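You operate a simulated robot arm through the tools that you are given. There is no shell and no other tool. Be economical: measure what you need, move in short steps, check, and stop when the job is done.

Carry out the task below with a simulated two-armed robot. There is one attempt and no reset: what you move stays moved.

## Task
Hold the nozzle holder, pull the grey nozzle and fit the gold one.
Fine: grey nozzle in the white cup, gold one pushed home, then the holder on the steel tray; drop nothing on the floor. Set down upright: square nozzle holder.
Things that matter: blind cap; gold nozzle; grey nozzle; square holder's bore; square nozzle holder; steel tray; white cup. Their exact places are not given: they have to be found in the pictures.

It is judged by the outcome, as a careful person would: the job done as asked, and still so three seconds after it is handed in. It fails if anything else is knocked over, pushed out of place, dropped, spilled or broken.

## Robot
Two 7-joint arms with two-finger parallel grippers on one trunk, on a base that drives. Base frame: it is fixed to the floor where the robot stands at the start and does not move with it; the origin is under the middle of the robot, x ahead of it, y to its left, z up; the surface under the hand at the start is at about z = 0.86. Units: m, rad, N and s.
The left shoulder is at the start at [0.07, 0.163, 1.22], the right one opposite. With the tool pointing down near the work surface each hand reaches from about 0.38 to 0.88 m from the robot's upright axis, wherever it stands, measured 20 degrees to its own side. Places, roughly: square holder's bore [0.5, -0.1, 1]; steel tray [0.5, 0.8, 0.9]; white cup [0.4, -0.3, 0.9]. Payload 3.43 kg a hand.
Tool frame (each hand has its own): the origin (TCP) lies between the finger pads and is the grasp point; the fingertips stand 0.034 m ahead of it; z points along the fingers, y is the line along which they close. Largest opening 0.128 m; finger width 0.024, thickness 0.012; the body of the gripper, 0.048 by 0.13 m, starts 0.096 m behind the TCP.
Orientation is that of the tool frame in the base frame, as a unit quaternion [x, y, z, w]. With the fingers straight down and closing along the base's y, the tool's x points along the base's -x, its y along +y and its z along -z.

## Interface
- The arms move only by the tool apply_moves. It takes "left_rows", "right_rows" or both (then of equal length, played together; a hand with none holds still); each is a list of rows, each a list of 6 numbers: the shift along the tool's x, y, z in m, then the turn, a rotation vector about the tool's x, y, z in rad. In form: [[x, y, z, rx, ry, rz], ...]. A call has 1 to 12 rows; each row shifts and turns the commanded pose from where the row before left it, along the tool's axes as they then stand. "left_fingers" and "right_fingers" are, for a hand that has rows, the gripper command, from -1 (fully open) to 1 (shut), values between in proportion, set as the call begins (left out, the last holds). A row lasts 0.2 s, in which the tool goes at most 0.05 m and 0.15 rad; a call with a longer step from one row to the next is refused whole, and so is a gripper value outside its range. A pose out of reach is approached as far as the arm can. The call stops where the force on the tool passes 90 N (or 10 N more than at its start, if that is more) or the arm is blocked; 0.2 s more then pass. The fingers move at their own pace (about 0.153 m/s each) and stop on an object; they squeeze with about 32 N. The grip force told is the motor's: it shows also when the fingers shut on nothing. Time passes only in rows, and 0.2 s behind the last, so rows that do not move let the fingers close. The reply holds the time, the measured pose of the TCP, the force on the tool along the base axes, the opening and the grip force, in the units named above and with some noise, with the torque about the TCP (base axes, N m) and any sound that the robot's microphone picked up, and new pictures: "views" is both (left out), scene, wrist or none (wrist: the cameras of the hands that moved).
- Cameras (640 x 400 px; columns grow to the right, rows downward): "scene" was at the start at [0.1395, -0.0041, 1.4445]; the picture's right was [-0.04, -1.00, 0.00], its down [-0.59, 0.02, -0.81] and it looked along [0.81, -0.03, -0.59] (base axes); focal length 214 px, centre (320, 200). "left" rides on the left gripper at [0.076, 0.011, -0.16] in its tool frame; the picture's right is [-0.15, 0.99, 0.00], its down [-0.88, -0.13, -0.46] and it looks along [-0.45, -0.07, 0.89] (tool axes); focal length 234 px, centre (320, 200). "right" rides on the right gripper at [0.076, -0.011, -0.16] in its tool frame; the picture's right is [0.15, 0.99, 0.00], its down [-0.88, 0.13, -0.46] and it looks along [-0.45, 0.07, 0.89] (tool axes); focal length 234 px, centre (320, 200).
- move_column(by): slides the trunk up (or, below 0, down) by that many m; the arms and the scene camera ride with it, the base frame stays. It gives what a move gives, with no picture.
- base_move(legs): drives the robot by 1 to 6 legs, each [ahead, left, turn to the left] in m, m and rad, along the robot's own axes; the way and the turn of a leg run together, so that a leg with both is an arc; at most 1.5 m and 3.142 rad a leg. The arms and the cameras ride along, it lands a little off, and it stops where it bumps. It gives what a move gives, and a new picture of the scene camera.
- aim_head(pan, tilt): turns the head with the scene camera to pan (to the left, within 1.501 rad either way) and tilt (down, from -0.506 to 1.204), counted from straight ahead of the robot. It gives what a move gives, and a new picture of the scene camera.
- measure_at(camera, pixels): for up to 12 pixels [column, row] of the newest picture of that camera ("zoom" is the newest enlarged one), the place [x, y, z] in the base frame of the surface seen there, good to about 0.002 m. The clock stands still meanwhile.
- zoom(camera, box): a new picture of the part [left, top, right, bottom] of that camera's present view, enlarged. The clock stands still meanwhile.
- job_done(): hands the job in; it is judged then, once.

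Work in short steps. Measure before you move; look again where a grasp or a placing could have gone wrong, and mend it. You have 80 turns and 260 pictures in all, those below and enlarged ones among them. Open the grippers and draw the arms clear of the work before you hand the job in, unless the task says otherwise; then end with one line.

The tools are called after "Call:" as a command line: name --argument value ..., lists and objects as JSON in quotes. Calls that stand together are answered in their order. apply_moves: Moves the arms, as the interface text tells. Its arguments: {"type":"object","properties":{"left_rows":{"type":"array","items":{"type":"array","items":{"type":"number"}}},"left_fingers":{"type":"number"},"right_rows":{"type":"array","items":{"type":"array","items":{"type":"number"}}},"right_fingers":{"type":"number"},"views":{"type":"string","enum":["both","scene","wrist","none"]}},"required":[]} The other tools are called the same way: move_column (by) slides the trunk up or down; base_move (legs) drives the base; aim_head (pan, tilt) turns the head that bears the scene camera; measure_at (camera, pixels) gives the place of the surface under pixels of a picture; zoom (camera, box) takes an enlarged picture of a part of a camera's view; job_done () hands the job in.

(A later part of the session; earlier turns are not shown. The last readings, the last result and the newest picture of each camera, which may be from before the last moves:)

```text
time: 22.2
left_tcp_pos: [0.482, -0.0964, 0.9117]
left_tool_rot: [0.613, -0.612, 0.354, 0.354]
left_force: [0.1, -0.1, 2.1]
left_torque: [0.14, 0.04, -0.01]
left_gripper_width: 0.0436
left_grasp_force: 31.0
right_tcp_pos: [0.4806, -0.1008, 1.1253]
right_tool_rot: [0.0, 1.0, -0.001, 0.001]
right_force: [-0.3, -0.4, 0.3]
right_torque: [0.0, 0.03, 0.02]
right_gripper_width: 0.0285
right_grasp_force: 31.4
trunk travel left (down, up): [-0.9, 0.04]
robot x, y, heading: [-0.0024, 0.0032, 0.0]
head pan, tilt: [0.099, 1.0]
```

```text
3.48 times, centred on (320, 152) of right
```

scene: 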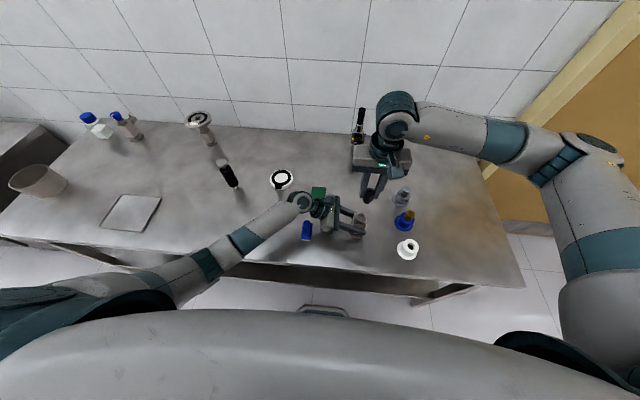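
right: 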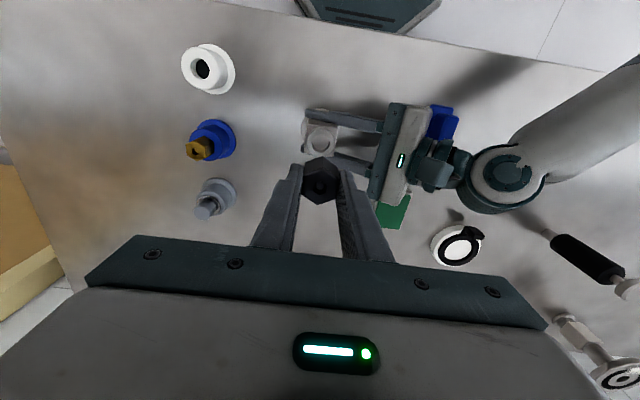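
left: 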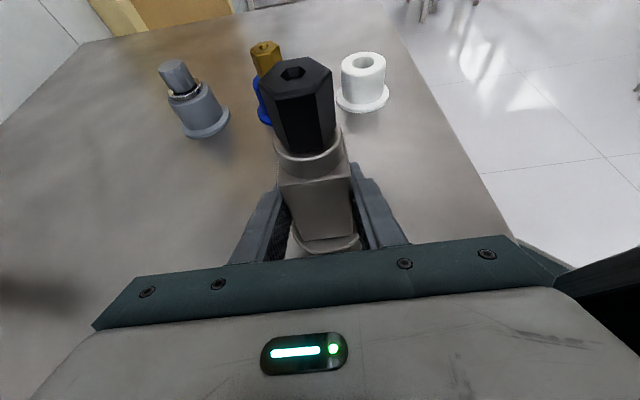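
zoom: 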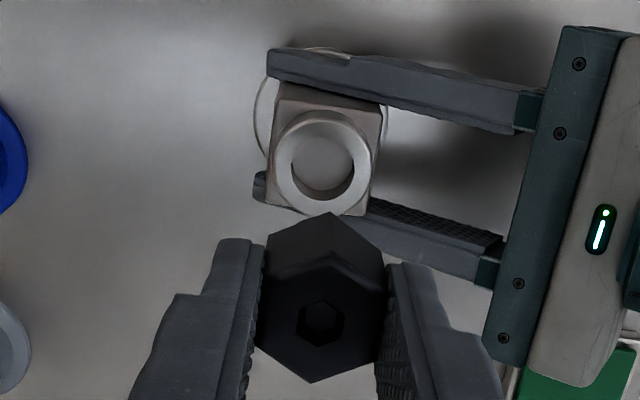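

Call:
measure_at --camera "zoom" --pixels '[[283, 165], [363, 165], [322, 120], [322, 205], [322, 160], [300, 240], [255, 270], [388, 270], [322, 360], [322, 225]]'

Call:
measure_at --camera "scene" --pixels '[[357, 202], [357, 203], [362, 200], [355, 200], [359, 203], [352, 196], [364, 199]]'

Call:
measure_at --camera "left" --pixels '[[279, 143], [341, 143], [310, 117], [310, 152], [310, 144], [326, 55], [390, 55], [361, 57], [352, 64], [374, 64], [363, 54], [363, 72]]'

```text
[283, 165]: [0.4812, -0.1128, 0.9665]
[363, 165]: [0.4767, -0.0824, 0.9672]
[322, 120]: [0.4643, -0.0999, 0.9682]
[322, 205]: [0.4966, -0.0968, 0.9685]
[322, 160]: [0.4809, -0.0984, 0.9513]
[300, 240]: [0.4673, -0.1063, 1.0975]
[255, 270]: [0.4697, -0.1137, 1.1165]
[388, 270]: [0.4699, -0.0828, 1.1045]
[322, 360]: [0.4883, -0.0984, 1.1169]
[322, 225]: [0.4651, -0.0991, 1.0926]
```

```text
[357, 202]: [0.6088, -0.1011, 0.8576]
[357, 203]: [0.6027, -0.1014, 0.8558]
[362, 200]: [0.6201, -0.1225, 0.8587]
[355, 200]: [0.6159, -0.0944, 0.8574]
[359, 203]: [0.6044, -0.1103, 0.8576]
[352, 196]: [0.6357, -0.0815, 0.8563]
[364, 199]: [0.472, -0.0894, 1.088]
```

```text
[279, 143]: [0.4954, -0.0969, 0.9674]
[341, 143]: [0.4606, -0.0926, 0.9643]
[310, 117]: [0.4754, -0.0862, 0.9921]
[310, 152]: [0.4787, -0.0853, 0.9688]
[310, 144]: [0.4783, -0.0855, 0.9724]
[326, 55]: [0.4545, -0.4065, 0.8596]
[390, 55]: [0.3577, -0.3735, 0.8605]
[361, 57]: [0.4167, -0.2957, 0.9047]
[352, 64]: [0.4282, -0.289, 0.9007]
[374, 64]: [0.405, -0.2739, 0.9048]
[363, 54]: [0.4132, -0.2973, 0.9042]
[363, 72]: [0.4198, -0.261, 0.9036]
```

Bore: centre (0.4805,-0.098), rim 0.968, about 17 mm deep. The cup bore is similar, centred ≈(0.4165,-0.2795), rim 0.904. I'll carry the grey nozzle to a hover above the cup.

Call:
apply_moves --right_rows '[[0.0129, -0.0362, 0, 0, 0, 0], [0.0129, -0.0362, 0, 0, 0, 0], [0.0129, -0.0362, 0, 0, 0, 0], [0.0129, -0.0362, 0, 0, 0, 0], [0.0129, -0.0362, 0, 0, 0, 0], [0, 0, 0.035, 0, 0, 0], [0, 0, 0.035, 0, 0, 0], [0, 0, 0.035, 0, 0, 0], [0, 0, 0, 0, 0, 0]]' --views "both"

Call:
zoom --camera "scene" --box '[370, 190, 450, 270]'

Call:
zoom --camera "left" --box '[300, 0, 460, 120]'

Call:
zoom --camera "right" --box '[250, 100, 390, 220]'

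```text
time: 24.2
left_tcp_pos: [0.4812, -0.0962, 0.9121]
left_tool_rot: [-0.612, 0.613, -0.353, -0.353]
left_force: [-0.3, 0.5, 0.3]
left_torque: [0.1, 0.01, 0.0]
left_gripper_width: 0.0437
left_grasp_force: 32.5
right_tcp_pos: [0.4181, -0.2796, 1.0198]
right_tool_rot: [0.0, 1.0, 0.0, 0.0]
right_force: [0.2, -0.1, -0.9]
right_torque: [-0.02, 0.02, -0.04]
right_gripper_width: 0.0284
right_grasp_force: 32.2
trunk travel left (down, up): [-0.9, 0.04]
robot x, y, heading: [-0.0032, -0.0023, 0.001]
head pan, tilt: [0.099, 1.0]
```

scene: 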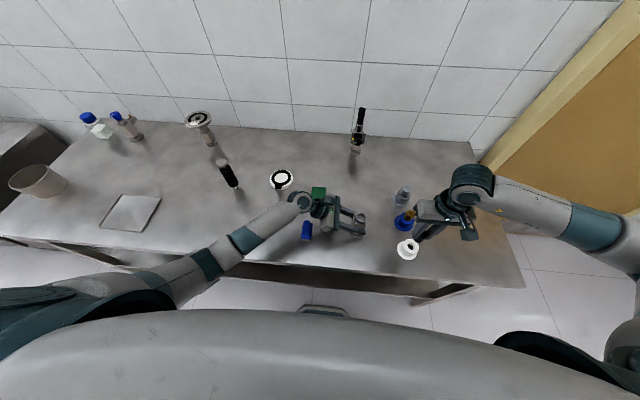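
right: 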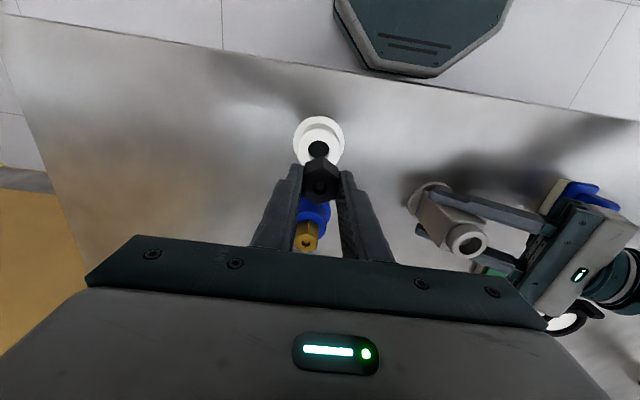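

```text
5.00 times, centred on (410, 230) of scene
```

zoom: 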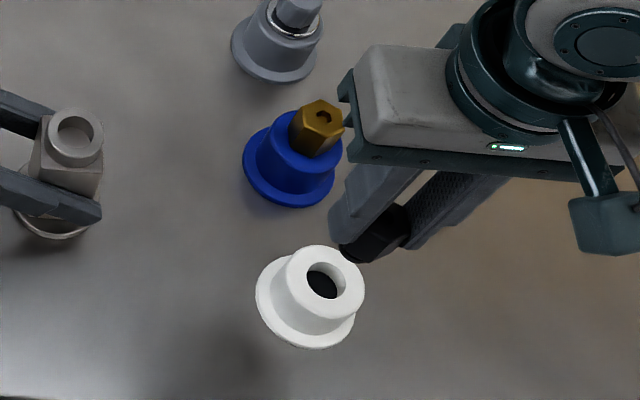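

```text
3.33 times, centred on (380, 60) of left
```

zoom: 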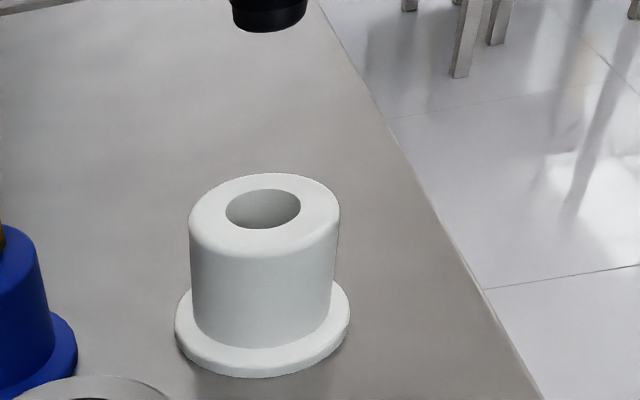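

```text
3.33 times, centred on (320, 160) of right
```

zoom: 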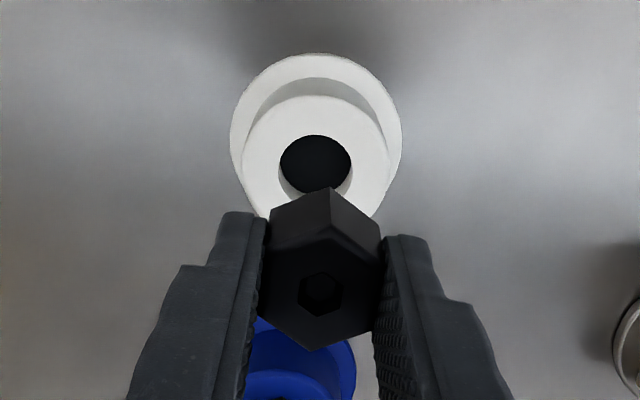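

I'll measure the held nozzle and the cup bore in the same picture for relative alignment.

Call:
measure_at --camera "zoom" --pixels '[[308, 348], [330, 245], [268, 285], [374, 300], [331, 195], [250, 140], [383, 140], [315, 100], [276, 165], [354, 165], [316, 131], [300, 210]]'

Call:
zoom --camera "left" --box '[300, 0, 460, 120]'

Call:
measure_at --camera "zoom" --pixels '[[235, 15], [305, 15], [270, 25], [268, 32], [193, 215], [337, 210], [265, 175], [265, 252], [224, 210], [302, 210], [263, 187], [263, 232]]'

```text
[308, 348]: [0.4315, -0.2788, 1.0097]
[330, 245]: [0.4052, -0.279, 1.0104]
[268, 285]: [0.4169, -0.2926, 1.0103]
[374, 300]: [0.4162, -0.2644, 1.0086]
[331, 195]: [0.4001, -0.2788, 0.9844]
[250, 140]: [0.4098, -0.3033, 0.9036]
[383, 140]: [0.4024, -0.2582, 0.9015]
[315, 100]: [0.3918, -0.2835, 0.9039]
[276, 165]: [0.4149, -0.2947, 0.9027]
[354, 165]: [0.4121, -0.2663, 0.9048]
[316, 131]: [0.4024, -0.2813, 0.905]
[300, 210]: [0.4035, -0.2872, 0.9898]
```

```text
3.33 times, centred on (380, 60) of left
```

zoom: 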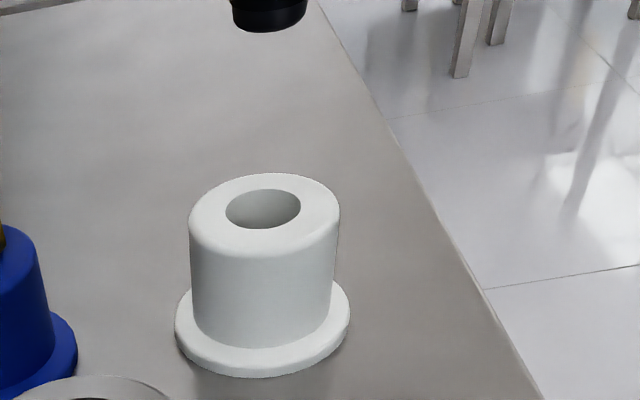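

```text
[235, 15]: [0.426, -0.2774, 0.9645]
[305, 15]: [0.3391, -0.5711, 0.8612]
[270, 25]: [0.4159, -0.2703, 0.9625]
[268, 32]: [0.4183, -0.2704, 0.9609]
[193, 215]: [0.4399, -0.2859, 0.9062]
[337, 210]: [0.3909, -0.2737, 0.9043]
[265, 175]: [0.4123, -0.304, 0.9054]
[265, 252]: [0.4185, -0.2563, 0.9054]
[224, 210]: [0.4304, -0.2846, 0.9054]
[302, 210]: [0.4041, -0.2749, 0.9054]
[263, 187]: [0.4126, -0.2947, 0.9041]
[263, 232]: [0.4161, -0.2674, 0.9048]
```

Nozzle is ≈(0.4175,-0.279) and the cup ≈(0.4155,-0.280). I'll correct by (-2,-1) mm, lower to just above the rim, and look.

Call:
apply_moves --right_rows '[[0.002, -0.001, 0.02, 0, 0, 0], [0, 0, 0.02, 0, 0, 0], [0, 0, 0.012, 0, 0, 0], [0, 0, 0, 0, 0, 0]]' --views "none"

Call:
zoom --camera "left" --box '[300, 0, 460, 120]'

Call:
zoom --camera "right" --box '[250, 100, 390, 220]'

Call:
zoom --camera "scene" --box '[380, 210, 440, 270]'

```text
time: 25.2
left_tcp_pos: [0.4819, -0.0975, 0.9112]
left_tool_rot: [0.613, -0.612, 0.354, 0.353]
left_force: [-0.2, 0.2, 0.2]
left_torque: [0.11, 0.04, 0.0]
left_gripper_width: 0.0438
left_grasp_force: 32.2
right_tcp_pos: [0.4151, -0.2821, 0.9688]
right_tool_rot: [0.001, 1.0, 0.0, 0.0]
right_force: [-0.1, 0.3, -0.6]
right_torque: [-0.03, 0.0, 0.0]
right_gripper_width: 0.0285
right_grasp_force: 32.2
trunk travel left (down, up): [-0.9, 0.04]
robot x, y, heading: [-0.0033, 0.0006, 0.002]
head pan, tilt: [0.099, 1.0]
```

```text
3.33 times, centred on (380, 60) of left
```

zoom: 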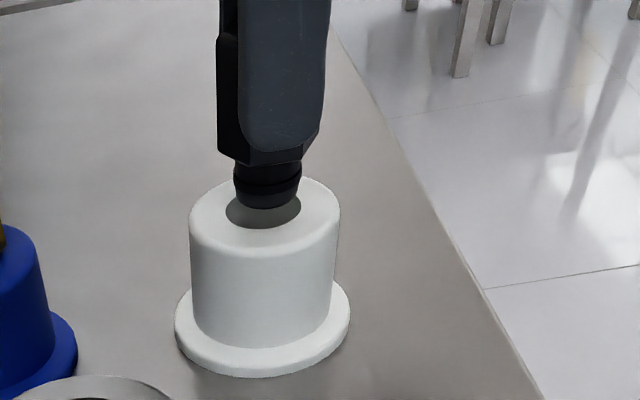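

```text
3.33 times, centred on (320, 160) of right
```

zoom: 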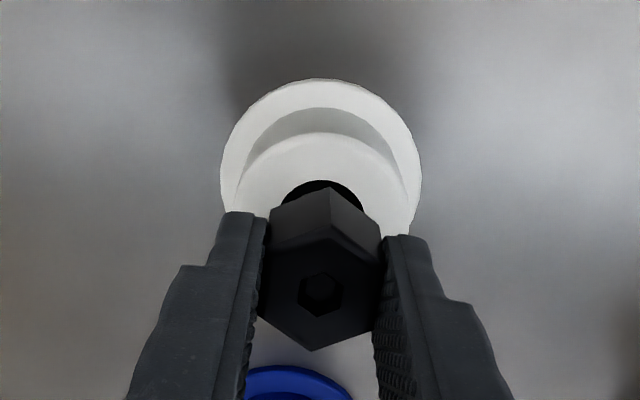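

```text
6.67 times, centred on (410, 240) of scene
```

zoom: 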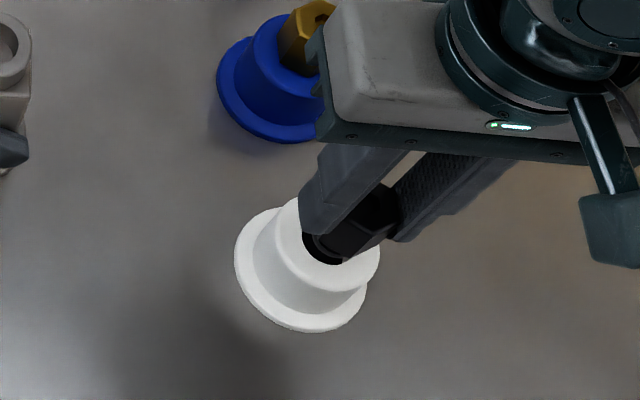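

The shank is just above the bore and nearly concentric in the left view (267 vs 263 px). I'll nudge +1 mm in x and lower it in small steps.

Call:
apply_moves --right_rows '[[-0.001, -0.0005, 0.004, 0, 0, 0], [0, 0, 0.004, 0, 0, 0], [0, 0, 0.004, 0, 0, 0], [0, 0, 0, 0, 0, 0]]' --views "none"

Call:
zoom --camera "left" --box '[300, 0, 460, 120]'

```text
time: 26.2
left_tcp_pos: [0.4822, -0.0956, 0.9118]
left_tool_rot: [0.613, -0.612, 0.354, 0.354]
left_force: [-0.5, -1.5, 1.3]
left_torque: [0.1, 0.06, 0.04]
left_gripper_width: 0.0438
left_grasp_force: 31.7
right_tcp_pos: [0.4171, -0.2814, 0.9565]
right_tool_rot: [0.0, 1.0, -0.001, 0.0]
right_force: [3.0, 4.6, -0.7]
right_torque: [0.18, -0.05, 0.03]
right_gripper_width: 0.0286
right_grasp_force: 31.8
trunk travel left (down, up): [-0.9, 0.04]
robot x, y, heading: [-0.0005, -0.0002, -0.001]
head pan, tilt: [0.099, 1.0]
```

```text
3.33 times, centred on (380, 60) of left
```

zoom: 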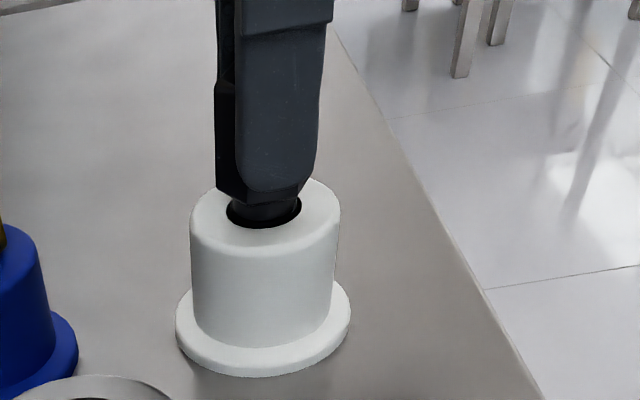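

The shank is entering the bore with a light side force. I'll ease +1 mm in y and lower the remaining ~10 mm.

Call:
apply_moves --right_rows '[[-0.0005, 0.001, 0.003, 0, 0, 0], [0, 0, 0.004, 0, 0, 0], [0, 0, 0.003, 0, 0, 0], [0, 0, 0, 0, 0, 0]]' --views "none"

Call:
zoom --camera "left" --box '[300, 0, 460, 120]'

```text
time: 27.2
left_tcp_pos: [0.4798, -0.0957, 0.9127]
left_tool_rot: [-0.612, 0.612, -0.354, -0.354]
left_force: [-0.8, 0.5, -0.4]
left_torque: [-0.02, -0.03, 0.02]
left_gripper_width: 0.0438
left_grasp_force: 31.6
right_tcp_pos: [0.4181, -0.2806, 0.9482]
right_tool_rot: [0.002, 1.0, 0.0, 0.001]
right_force: [-3.6, -4.6, 28.1]
right_torque: [-0.16, 0.27, 0.01]
right_gripper_width: 0.0286
right_grasp_force: 32.0
trunk travel left (down, up): [-0.9, 0.04]
robot x, y, heading: [-0.0001, -0.0015, -0.001]
head pan, tilt: [0.099, 1.0]
```

```text
3.33 times, centred on (380, 60) of left
```

zoom: 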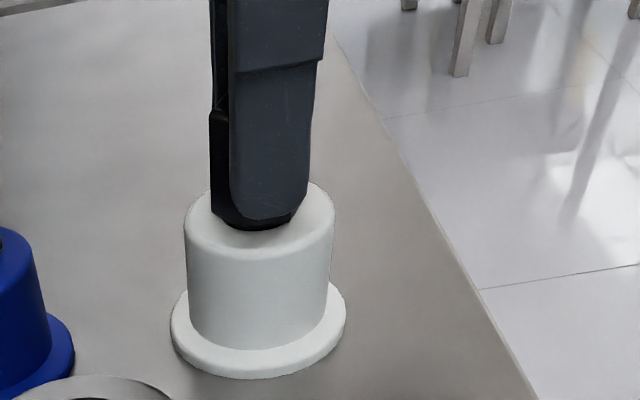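

It seats with 28 N upward contact. I'll open the right hand and lift straight up.

Call:
apply_moves --right_rows '[[0, 0, -0.001, 0, 0, 0], [0, 0, 0, 0, 0, 0], [0, 0, 0, 0, 0, 0]]' --right_fingers 0 --views "none"

Call:
apply_moves --right_rows '[[0, 0, -0.02, 0, 0, 0], [0, 0, -0.04, 0, 0, 0], [0, 0, -0.04, 0, 0, 0], [0, 0, 0, 0, 0, 0]]' --views "both"

Call:
zoom --camera "left" --box '[240, 0, 440, 120]'

Call:
zoom --camera "right" --box '[250, 100, 390, 260]'

```text
time: 28.0
left_tcp_pos: [0.4821, -0.0947, 0.9116]
left_tool_rot: [0.613, -0.613, 0.353, 0.353]
left_force: [-0.4, -0.1, 0.2]
left_torque: [0.16, -0.03, -0.07]
left_gripper_width: 0.0438
left_grasp_force: 32.1
right_tcp_pos: [0.4174, -0.2809, 0.947]
right_tool_rot: [0.001, 1.0, 0.0, 0.0]
right_force: [-0.1, -0.3, -0.1]
right_torque: [0.0, 0.04, 0.0]
right_gripper_width: 0.0639
right_grasp_force: 0.1
trunk travel left (down, up): [-0.9, 0.04]
robot x, y, heading: [-0.0047, 0.0042, -0.002]
head pan, tilt: [0.099, 1.0]
```

```text
time: 29.0
left_tcp_pos: [0.4818, -0.0959, 0.9113]
left_tool_rot: [-0.612, 0.613, -0.353, -0.353]
left_force: [0.2, 0.9, -0.2]
left_torque: [0.18, -0.01, -0.06]
left_gripper_width: 0.0436
left_grasp_force: 32.0
right_tcp_pos: [0.4163, -0.2806, 1.0489]
right_tool_rot: [0.0, 1.0, 0.0, 0.0]
right_force: [-1.2, 0.1, -0.4]
right_torque: [-0.03, 0.02, 0.02]
right_gripper_width: 0.064
right_grasp_force: 0.0
trunk travel left (down, up): [-0.9, 0.04]
robot x, y, heading: [-0.0023, -0.0027, -0.0]
head pan, tilt: [0.099, 1.0]
```

scene: 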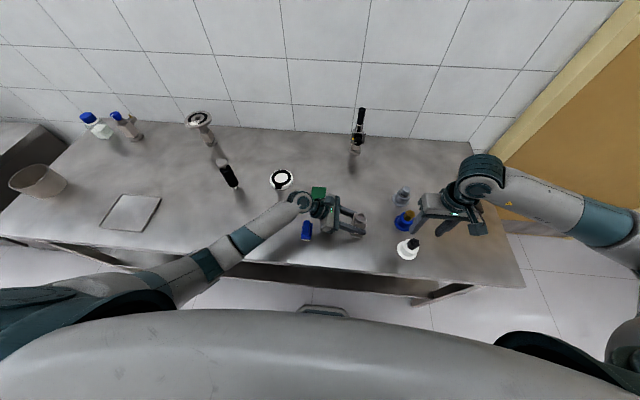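
right: 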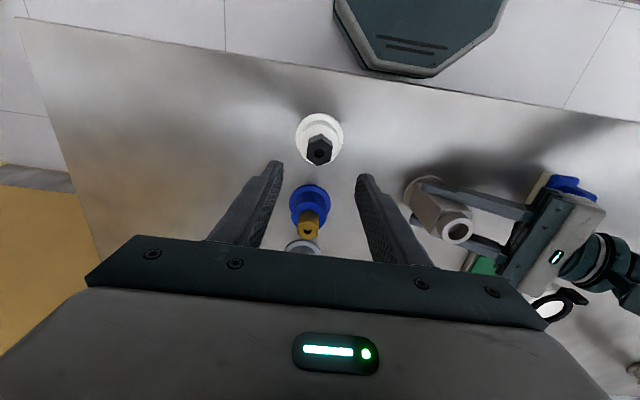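

```text
3.20 times, centred on (340, 60) of left
```

zoom: 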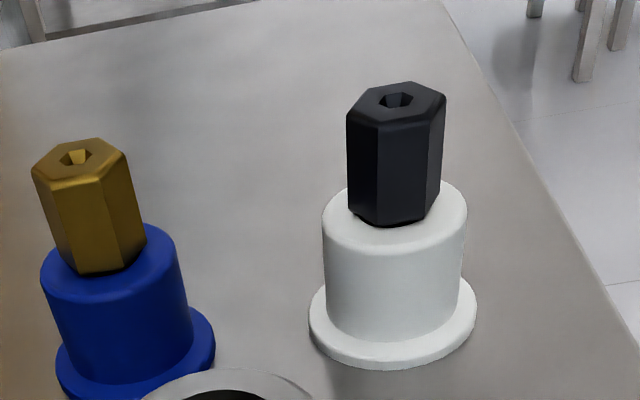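

```text
2.50 times, centred on (320, 180) of right
```

zoom: 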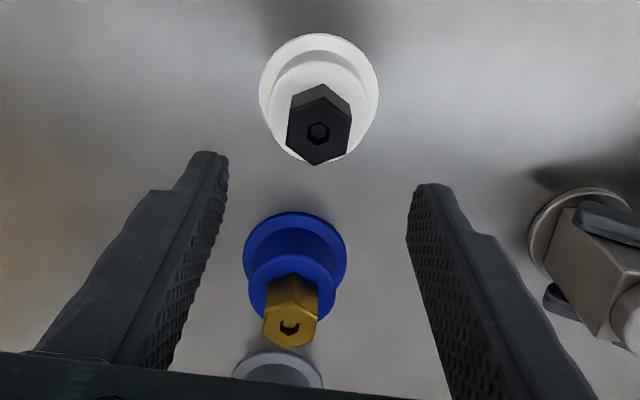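

Grey nozzle sits upright and seated in the white cup. Next, move over the gold nozzle, stopping with the tips just above it.

Call:
apply_moves --right_rows '[[-0.037, 0, 0, 0, 0, 0], [-0.037, 0, 0, 0, 0, 0], [-0.037, 0, 0, 0, 0, 0], [0, 0, 0.04, 0, 0, 0], [0, 0, 0, 0, 0, 0]]' --views "none"

Call:
zoom --camera "right" --box '[250, 120, 390, 220]'

Call:
zoom --camera "scene" --box '[370, 180, 450, 260]'

```text
time: 30.2
left_tcp_pos: [0.4812, -0.0954, 0.9118]
left_tool_rot: [0.613, -0.612, 0.354, 0.353]
left_force: [0.4, -1.1, 0.9]
left_torque: [0.04, 0.05, 0.0]
left_gripper_width: 0.0437
left_grasp_force: 32.3
right_tcp_pos: [0.529, -0.2796, 1.008]
right_tool_rot: [0.0, 1.0, 0.0, 0.0]
right_force: [0.0, 0.0, -0.1]
right_torque: [-0.04, 0.0, 0.0]
right_gripper_width: 0.0639
right_grasp_force: 0.0
trunk travel left (down, up): [-0.9, 0.04]
robot x, y, heading: [0.001, 0.0057, -0.002]
head pan, tilt: [0.099, 1.0]
```

```text
4.00 times, centred on (320, 170) of right
```

zoom: 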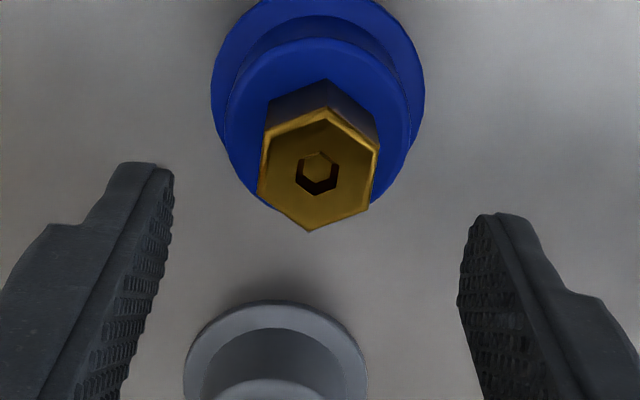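

```text
5.00 times, centred on (410, 220) of scene
```

zoom: 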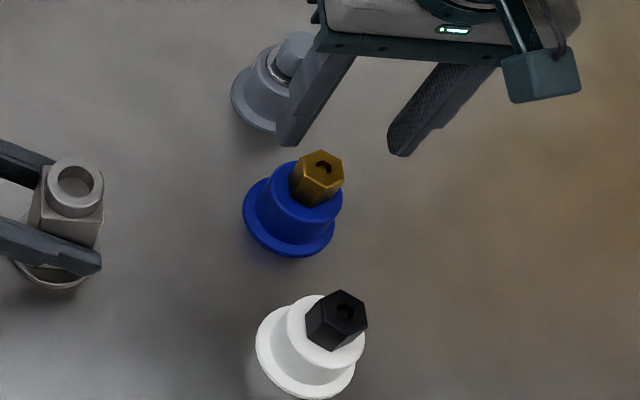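

Hex orientation matches the fingers. I'll descend to TCP z≈0.946.

Call:
apply_moves --right_rows '[[0.001, -0.0005, 0.02, 0, 0, 0], [0, 0, 0.02, 0, 0, 0], [0, 0, 0.021, 0, 0, 0], [0, 0, 0, 0, 0, 0]]' --views "none"

Call:
zoom --camera "right" --box '[250, 120, 390, 220]'

Call:
measure_at --camera "zoom" --pixels '[[150, 175], [172, 190], [465, 230], [490, 225], [265, 255], [380, 270], [320, 200], [310, 340]]'

```text
time: 31.2
left_tcp_pos: [0.4808, -0.0958, 0.9114]
left_tool_rot: [0.613, -0.612, 0.354, 0.353]
left_force: [0.3, 1.0, 0.8]
left_torque: [0.11, -0.02, -0.03]
left_gripper_width: 0.044
left_grasp_force: 31.9
right_tcp_pos: [0.5272, -0.281, 0.9453]
right_tool_rot: [0.0, 1.0, 0.0, 0.0]
right_force: [-0.3, -0.1, -0.2]
right_torque: [-0.01, -0.02, -0.04]
right_gripper_width: 0.064
right_grasp_force: 0.1
trunk travel left (down, up): [-0.9, 0.04]
robot x, y, heading: [0.0036, -0.0039, -0.003]
head pan, tilt: [0.099, 1.0]
```

```text
4.00 times, centred on (320, 170) of right
```

zoom: 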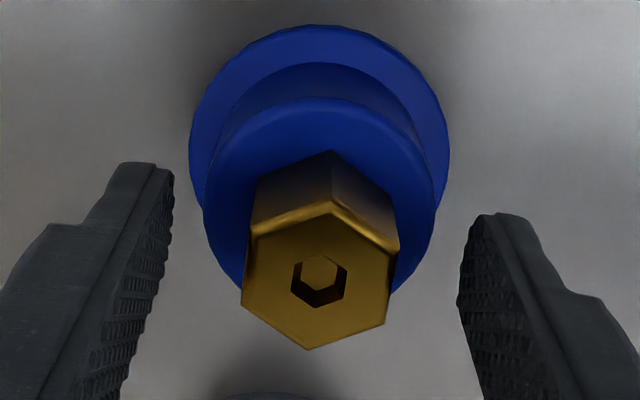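

```text
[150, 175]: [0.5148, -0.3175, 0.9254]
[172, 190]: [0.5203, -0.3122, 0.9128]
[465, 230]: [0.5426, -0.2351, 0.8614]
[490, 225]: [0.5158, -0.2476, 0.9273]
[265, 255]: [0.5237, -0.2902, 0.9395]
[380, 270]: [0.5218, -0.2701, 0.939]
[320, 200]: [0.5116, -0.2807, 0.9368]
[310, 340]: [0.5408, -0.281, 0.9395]
```

Centred in both axes. Closing on the gold hex.

Call:
apply_moves --right_rows '[[0, 0, 0, 0, 0, 0], [0, 0, 0, 0, 0, 0], [0, 0, 0, 0, 0, 0]]' --right_fingers 1 --views "none"

Call:
apply_moves --right_rows '[[0, 0, -0.005, 0, 0, 0], [0, 0, -0.005, 0, 0, 0], [0, 0, -0.01, 0, 0, 0], [0, 0, -0.02, 0, 0, 0], [0, 0, 0, 0, 0, 0]]' --views "both"

```text
time: 32.0
left_tcp_pos: [0.4814, -0.097, 0.9122]
left_tool_rot: [0.613, -0.612, 0.354, 0.353]
left_force: [1.1, 1.9, 1.9]
left_torque: [0.19, 0.0, -0.04]
left_gripper_width: 0.0437
left_grasp_force: 32.2
right_tcp_pos: [0.527, -0.2822, 0.9459]
right_tool_rot: [0.0, 1.0, 0.0, 0.001]
right_force: [0.2, -1.8, -0.4]
right_torque: [-0.08, -0.03, 0.0]
right_gripper_width: 0.0286
right_grasp_force: 32.2
trunk travel left (down, up): [-0.9, 0.04]
robot x, y, heading: [0.0006, 0.0019, 0.004]
head pan, tilt: [0.099, 1.0]
```

```text
time: 33.2
left_tcp_pos: [0.4814, -0.0958, 0.9115]
left_tool_rot: [-0.612, 0.613, -0.353, -0.354]
left_force: [-1.5, 0.3, 0.7]
left_torque: [0.13, 0.07, 0.06]
left_gripper_width: 0.0439
left_grasp_force: 31.9
right_tcp_pos: [0.5263, -0.2815, 0.9861]
right_tool_rot: [0.0, 1.0, 0.0, -0.001]
right_force: [0.3, 0.1, -0.5]
right_torque: [0.02, 0.01, 0.01]
right_gripper_width: 0.0285
right_grasp_force: 32.4
trunk travel left (down, up): [-0.9, 0.04]
robot x, y, heading: [-0.001, 0.0033, -0.003]
head pan, tilt: [0.099, 1.0]
```

scene: 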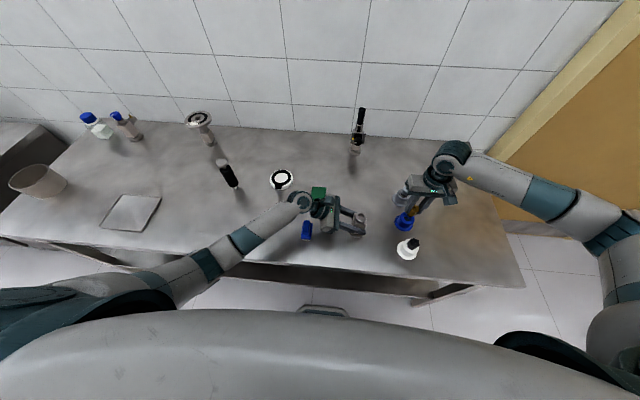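
right: 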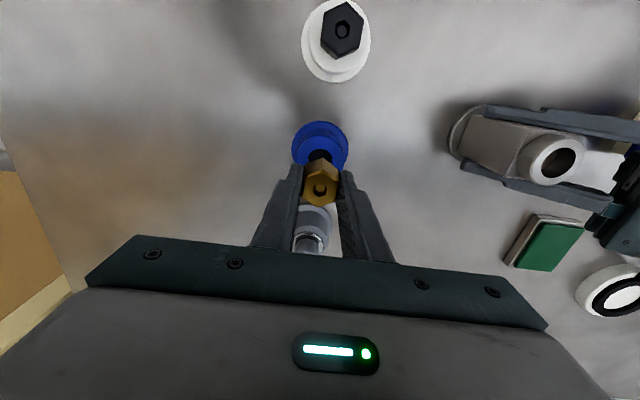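

The gold nozzle is out. Lift it and carry it to a hover above the bore.

Call:
apply_moves --right_rows '[[0, 0, -0.035, 0, 0, 0], [0, 0, -0.035, 0, 0, 0], [0, 0, -0.035, 0, 0, 0], [0.0115, 0.046, 0, 0, 0, 0], [0.0115, 0.046, 0, 0, 0, 0], [0.0115, 0.046, 0, 0, 0, 0], [0.0115, 0.046, 0, 0, 0, 0], [0, 0, 0.02, 0, 0, 0], [0, 0, 0, 0, 0, 0]]' --views "wrist"

Call:
zoom --camera "scene" --box '[320, 170, 400, 250]'

Call:
zoom --camera "left" --box '[240, 80, 400, 200]'

Call:
zoom --camera "right" --box '[250, 100, 390, 220]'

Call:
measure_at --camera "zoom" --pixels '[[308, 348], [330, 245], [268, 285], [374, 300]]'

```text
time: 35.2
left_tcp_pos: [0.482, -0.0969, 0.9115]
left_tool_rot: [0.613, -0.612, 0.353, 0.354]
left_force: [-1.1, -0.1, 0.8]
left_torque: [0.06, 0.0, 0.0]
left_gripper_width: 0.0439
left_grasp_force: 32.2
right_tcp_pos: [0.4827, -0.0966, 1.0712]
right_tool_rot: [-0.001, 1.0, 0.0, 0.0]
right_force: [-0.5, -0.7, -1.0]
right_torque: [0.01, 0.01, 0.04]
right_gripper_width: 0.0284
right_grasp_force: 32.0
trunk travel left (down, up): [-0.9, 0.04]
robot x, y, heading: [0.0004, -0.0014, -0.0]
head pan, tilt: [0.099, 1.0]
```

right: 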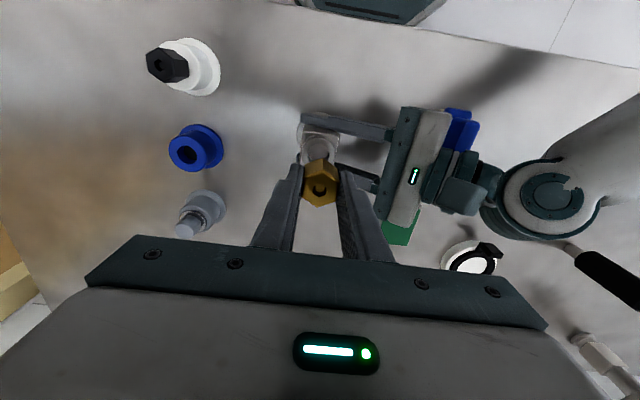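

```text
5.00 times, centred on (360, 210) of scene
```

zoom: 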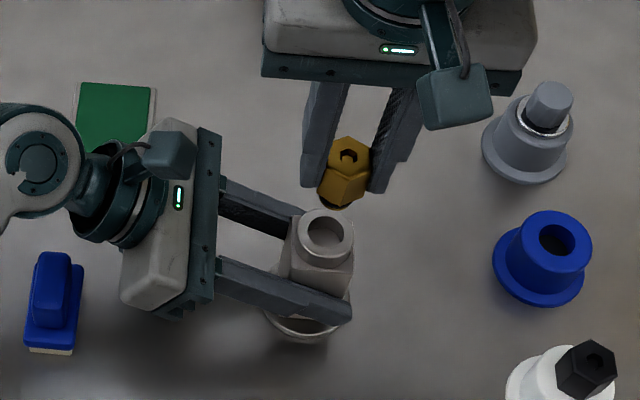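

```text
3.33 times, centred on (320, 140) of left
```

zoom: 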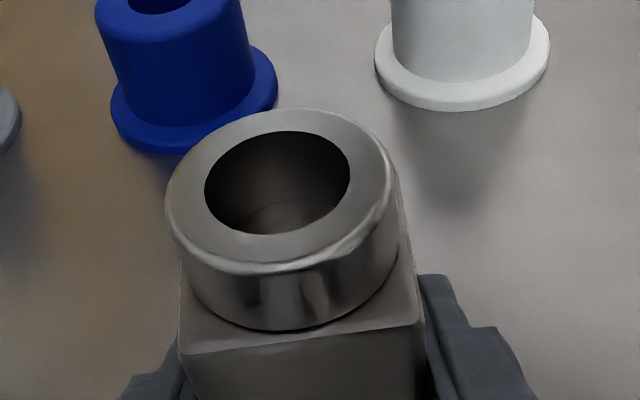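

```text
3.33 times, centred on (320, 160) of right
```

zoom: 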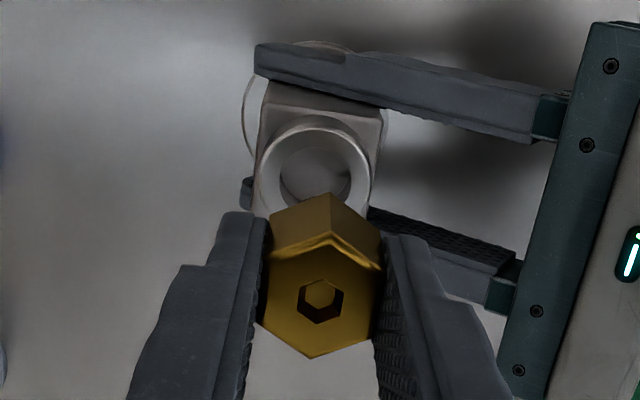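

```text
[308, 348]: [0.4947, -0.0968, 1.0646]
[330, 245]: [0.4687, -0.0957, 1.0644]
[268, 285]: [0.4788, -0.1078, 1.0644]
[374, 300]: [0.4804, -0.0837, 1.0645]
```

I'll measure the bore in this same view for relative alignment.

Call:
measure_at --camera "zoom" --pixels '[[266, 175], [364, 175], [315, 125], [275, 180], [355, 180], [315, 135], [308, 353], [262, 300], [378, 300], [331, 232]]'

Call:
measure_at --camera "left" --pixels '[[277, 139], [336, 138], [306, 115], [306, 156], [281, 136], [345, 134], [303, 114], [303, 155]]'

```text
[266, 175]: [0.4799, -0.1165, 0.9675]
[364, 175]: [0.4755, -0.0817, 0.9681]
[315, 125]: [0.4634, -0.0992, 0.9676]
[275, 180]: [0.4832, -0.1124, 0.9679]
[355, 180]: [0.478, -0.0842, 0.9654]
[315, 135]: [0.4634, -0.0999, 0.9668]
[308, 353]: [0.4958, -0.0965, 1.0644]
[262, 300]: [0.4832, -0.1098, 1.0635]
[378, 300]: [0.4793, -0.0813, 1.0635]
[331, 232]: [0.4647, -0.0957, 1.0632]
```

```text
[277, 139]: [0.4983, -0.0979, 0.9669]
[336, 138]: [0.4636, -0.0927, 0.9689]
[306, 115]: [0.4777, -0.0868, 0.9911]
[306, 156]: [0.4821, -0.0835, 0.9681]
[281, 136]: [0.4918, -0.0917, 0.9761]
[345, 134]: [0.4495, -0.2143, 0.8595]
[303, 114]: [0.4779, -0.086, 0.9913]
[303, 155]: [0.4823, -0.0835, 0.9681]
```

The bore is at ≈(0.481,-0.0985) and the nozzle sits about 1.5 mm too far +y. I'll correct and lower to just above the rim.

Call:
apply_moves --right_rows '[[0, -0.0015, 0.018, 0, 0, 0], [0, 0, 0.02, 0, 0, 0], [0, 0, 0, 0, 0, 0]]' --views "none"

Call:
zoom --camera "left" --box '[240, 80, 400, 200]'

Call:
zoom --camera "scene" --box '[335, 185, 385, 235]'

```text
time: 36.0
left_tcp_pos: [0.4825, -0.096, 0.9122]
left_tool_rot: [-0.612, 0.613, -0.353, -0.354]
left_force: [-0.3, 0.6, 0.9]
left_torque: [0.17, 0.04, 0.01]
left_gripper_width: 0.0439
left_grasp_force: 31.7
right_tcp_pos: [0.481, -0.0976, 1.0331]
right_tool_rot: [0.0, 1.0, 0.0, 0.0]
right_force: [-0.4, 0.0, -0.3]
right_torque: [-0.01, -0.03, 0.01]
right_gripper_width: 0.0286
right_grasp_force: 31.8
trunk travel left (down, up): [-0.9, 0.04]
robot x, y, heading: [0.0023, -0.0025, 0.0]
head pan, tilt: [0.099, 1.0]
```

```text
3.33 times, centred on (320, 140) of left
```

zoom: 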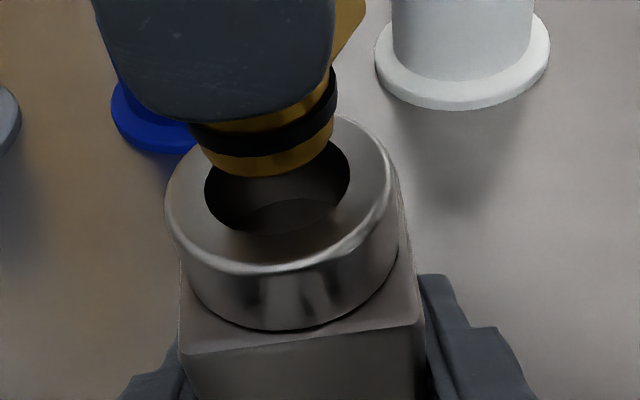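

```text
8.00 times, centred on (360, 210) of scene
```

zoom: 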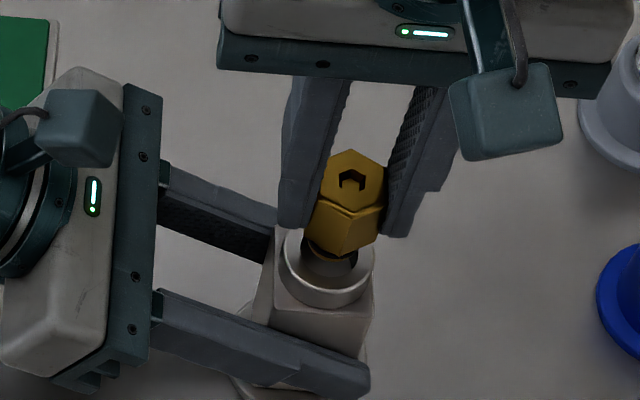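

I'll measure shank bottom points against the bore rim in the left view to judge the y offset.

Call:
zoom --camera "left" --box '[240, 80, 400, 200]'

Call:
measure_at --camera "zoom" --pixels '[[268, 172], [215, 162], [328, 155], [268, 162], [268, 240], [200, 195], [355, 180], [170, 205], [394, 195], [280, 255]]'

```text
3.33 times, centred on (320, 140) of left
```

zoom: 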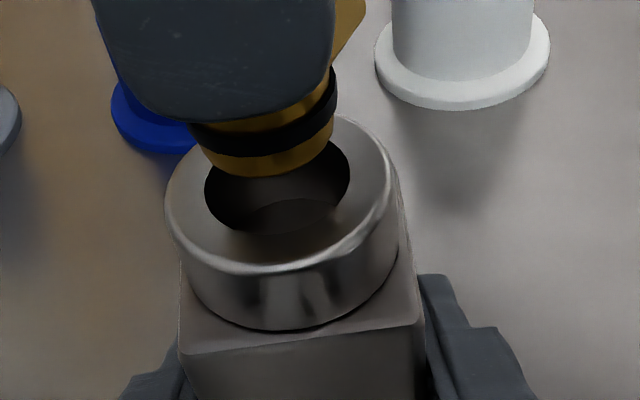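

```text
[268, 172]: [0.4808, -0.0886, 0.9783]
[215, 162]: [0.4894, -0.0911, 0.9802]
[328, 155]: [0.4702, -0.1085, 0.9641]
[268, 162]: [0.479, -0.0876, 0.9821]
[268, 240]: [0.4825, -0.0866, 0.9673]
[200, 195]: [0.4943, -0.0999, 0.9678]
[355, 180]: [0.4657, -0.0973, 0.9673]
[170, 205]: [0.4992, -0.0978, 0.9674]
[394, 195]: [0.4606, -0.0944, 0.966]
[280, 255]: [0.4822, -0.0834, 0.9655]
```

Concentric within about 1 mm, with the shank bottom 10 mm above the rim. Lower slowly and watch the force.

Call:
apply_moves --right_rows '[[0.0007, 0.0003, 0.004, 0, 0, 0], [0, 0, 0.004, 0, 0, 0], [0, 0, 0.003, 0, 0, 0], [0, 0, 0.003, 0, 0, 0], [0, 0, 0, 0, 0, 0]]' --views "none"

Call:
zoom --camera "left" --box '[240, 80, 400, 200]'

```text
time: 37.2
left_tcp_pos: [0.4807, -0.0959, 0.9116]
left_tool_rot: [-0.612, 0.613, -0.353, -0.354]
left_force: [-3.5, 2.6, 3.0]
left_torque: [0.2, -0.26, -0.07]
left_gripper_width: 0.0437
left_grasp_force: 31.9
right_tcp_pos: [0.4806, -0.0978, 1.0194]
right_tool_rot: [0.0, 1.0, 0.001, 0.0]
right_force: [5.1, -2.8, -0.7]
right_torque: [-0.3, -0.3, 0.05]
right_gripper_width: 0.0287
right_grasp_force: 32.4
trunk travel left (down, up): [-0.9, 0.04]
robot x, y, heading: [-0.0008, -0.0, 0.001]
head pan, tilt: [0.099, 1.0]
```

```text
3.33 times, centred on (320, 140) of left
```

zoom: 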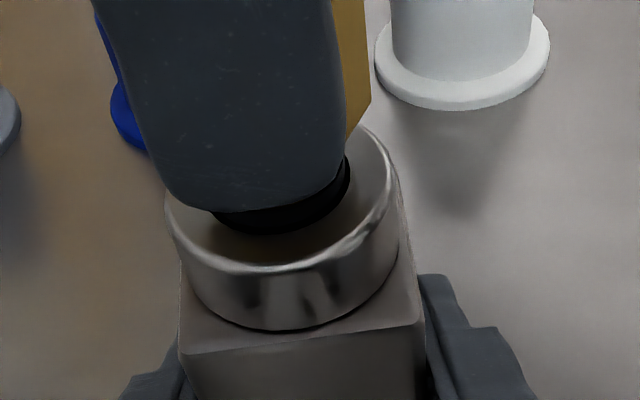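

The shank has entered. I'll relieve the side force with +1 mm in x and continue down to home.

Call:
apply_moves --right_rows '[[-0.001, -0.0003, 0.003, 0, 0, 0], [0, 0, 0.003, 0, 0, 0], [0, 0, 0.003, 0, 0, 0], [0, 0, 0.002, 0, 0, 0], [0, 0, 0, 0, 0, 0]]' --views "none"

Call:
zoom --camera "left" --box '[240, 80, 400, 200]'

```text
time: 38.4
left_tcp_pos: [0.4817, -0.0956, 0.9109]
left_tool_rot: [0.612, -0.612, 0.354, 0.353]
left_force: [3.3, -1.5, -0.9]
left_torque: [0.36, 0.28, 0.04]
left_gripper_width: 0.0438
left_grasp_force: 32.0
right_tcp_pos: [0.4818, -0.0995, 1.0091]
right_tool_rot: [0.0, 1.0, 0.001, 0.0]
right_force: [-4.0, -0.7, 10.1]
right_torque: [-0.17, 0.17, 0.01]
right_gripper_width: 0.0285
right_grasp_force: 31.9
trunk travel left (down, up): [-0.9, 0.04]
robot x, y, heading: [0.002, -0.0001, 0.0]
head pan, tilt: [0.099, 1.0]
```

```text
3.33 times, centred on (320, 140) of left
```

zoom: 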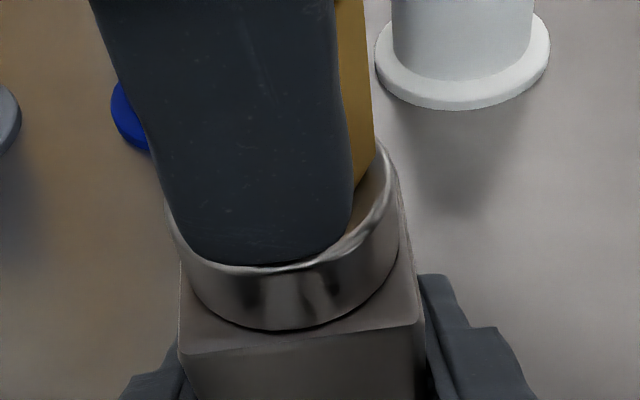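

Just touching, 10 N upward. I'll push down a few mm more to make sure it is home.

Call:
apply_moves --right_rows '[[0, 0, 0.002, 0, 0, 0], [0, 0, 0.002, 0, 0, 0], [0, 0, 0.002, 0, 0, 0], [0, 0, 0, 0, 0, 0]]' --views "none"

```text
time: 39.4
left_tcp_pos: [0.481, -0.0961, 0.9115]
left_tool_rot: [0.613, -0.612, 0.354, 0.352]
left_force: [8.0, -3.3, -8.5]
left_torque: [0.63, -0.02, -0.15]
left_gripper_width: 0.0438
left_grasp_force: 31.7
right_tcp_pos: [0.4823, -0.0995, 1.003]
right_tool_rot: [0.0, 1.0, 0.0, 0.001]
right_force: [-1.4, 0.4, 27.0]
right_torque: [-0.21, -0.02, 0.0]
right_gripper_width: 0.0284
right_grasp_force: 31.8
trunk travel left (down, up): [-0.9, 0.04]
robot x, y, heading: [-0.0003, 0.0005, -0.0]
head pan, tilt: [0.099, 1.0]
```

TCP went to 1.003 at 27 N, so either the nozzle advanced or the fingers slid on the hex. I'll release, lift and look.

Call:
apply_moves --right_rows '[[0, 0, -0.002, 0, 0, 0], [0, 0, 0, 0, 0, 0], [0, 0, 0, 0, 0, 0]]' --right_fingers 0 --views "none"

Call:
apply_moves --right_rows '[[0, 0, -0.02, 0, 0, 0], [0, 0, -0.04, 0, 0, 0], [0, 0, -0.04, 0, 0, 0], [0, 0, 0, 0, 0, 0]]' --views "none"

Call:
zoom --camera "left" --box '[240, 40, 400, 180]'

Call:
measure_at --camera "zoom" --pixels '[[280, 60], [320, 110], [240, 110], [280, 140], [280, 200], [280, 225], [280, 240], [280, 260], [280, 275], [280, 300]]'

Call:
zoom --camera "scene" --box '[335, 185, 385, 235]'

```text
time: 40.2
left_tcp_pos: [0.4794, -0.0965, 0.913]
left_tool_rot: [0.612, -0.612, 0.355, 0.354]
left_force: [-1.9, -1.0, 2.0]
left_torque: [-0.21, 0.13, -0.04]
left_gripper_width: 0.0435
left_grasp_force: 32.0
right_tcp_pos: [0.4813, -0.0987, 1.0033]
right_tool_rot: [-0.001, 1.0, 0.001, 0.0]
right_force: [0.2, -0.7, -0.7]
right_torque: [0.0, 0.03, -0.02]
right_gripper_width: 0.0642
right_grasp_force: 0.1
trunk travel left (down, up): [-0.9, 0.04]
robot x, y, heading: [0.0001, -0.0013, 0.003]
head pan, tilt: [0.099, 1.0]
```

```text
time: 41.2
left_tcp_pos: [0.4809, -0.0966, 0.9117]
left_tool_rot: [-0.612, 0.612, -0.354, -0.353]
left_force: [-2.1, -0.4, 6.1]
left_torque: [-0.37, 0.11, -0.03]
left_gripper_width: 0.0438
left_grasp_force: 32.2
right_tcp_pos: [0.481, -0.0973, 1.1047]
right_tool_rot: [0.001, 1.0, 0.0, 0.0]
right_force: [-0.2, 0.7, -0.3]
right_torque: [0.03, 0.04, 0.02]
right_gripper_width: 0.0642
right_grasp_force: 0.1
trunk travel left (down, up): [-0.9, 0.04]
robot x, y, heading: [-0.0014, 0.0021, -0.002]
head pan, tilt: [0.099, 1.0]
```

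```text
2.86 times, centred on (320, 110) of left
```

zoom: 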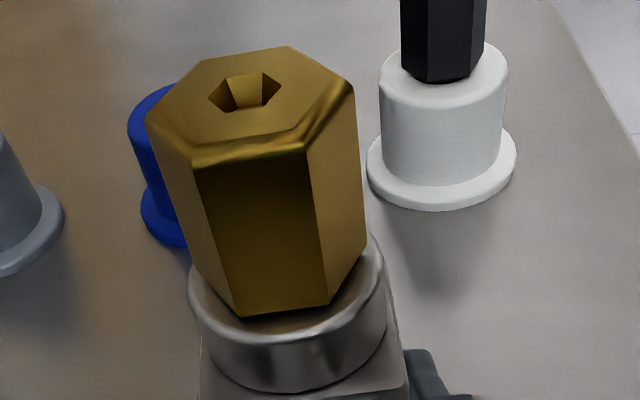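

```text
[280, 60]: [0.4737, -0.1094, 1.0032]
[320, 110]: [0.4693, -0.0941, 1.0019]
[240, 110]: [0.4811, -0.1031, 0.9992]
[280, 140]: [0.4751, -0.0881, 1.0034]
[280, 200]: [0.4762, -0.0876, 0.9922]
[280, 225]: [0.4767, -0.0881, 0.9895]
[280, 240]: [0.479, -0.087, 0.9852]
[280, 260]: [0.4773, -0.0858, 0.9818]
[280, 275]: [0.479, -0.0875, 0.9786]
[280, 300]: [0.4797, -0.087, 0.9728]
```

```text
8.00 times, centred on (360, 210) of scene
```

zoom: 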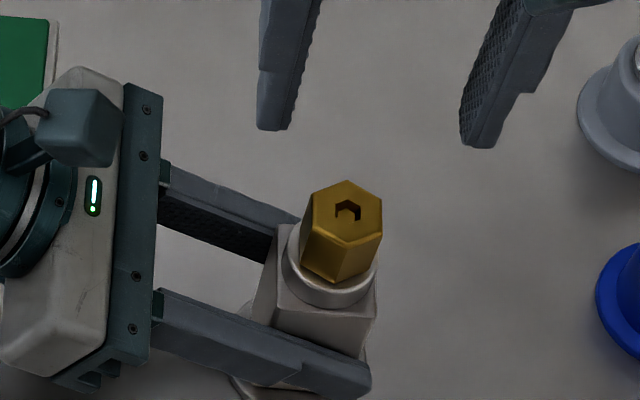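

The gold top is at 1.0025, the same as the grey was when seated. To be certain it's home, I'll press on top with closed fingertips.

Call:
apply_moves --right_rows '[[0, 0, 0, 0, 0, 0], [0, 0, 0, 0, 0, 0], [0, 0, 0.03, 0, 0, 0], [0, 0, 0.03, 0, 0, 0], [0, 0, 0.006, 0, 0, 0], [0, 0, 0.003, 0, 0, 0], [0, 0, 0.003, 0, 0, 0], [0, 0, 0.002, 0, 0, 0], [0, 0, 0, 0, 0, 0]]' --right_fingers 1 --views "none"

```text
time: 43.2
left_tcp_pos: [0.4804, -0.0959, 0.9121]
left_tool_rot: [0.613, -0.613, 0.353, 0.351]
left_force: [24.7, -11.6, -21.2]
left_torque: [-0.24, 0.55, 0.35]
left_gripper_width: 0.044
left_grasp_force: 31.8
right_tcp_pos: [0.4798, -0.0972, 1.037]
right_tool_rot: [-0.001, 1.0, 0.004, 0.003]
right_force: [-11.9, 2.7, 77.5]
right_torque: [0.04, 0.75, -0.64]
right_gripper_width: 0.0001
right_grasp_force: 32.0
trunk travel left (down, up): [-0.9, 0.04]
robot x, y, heading: [-0.0007, 0.0004, 0.001]
head pan, tilt: [0.099, 1.0]
```

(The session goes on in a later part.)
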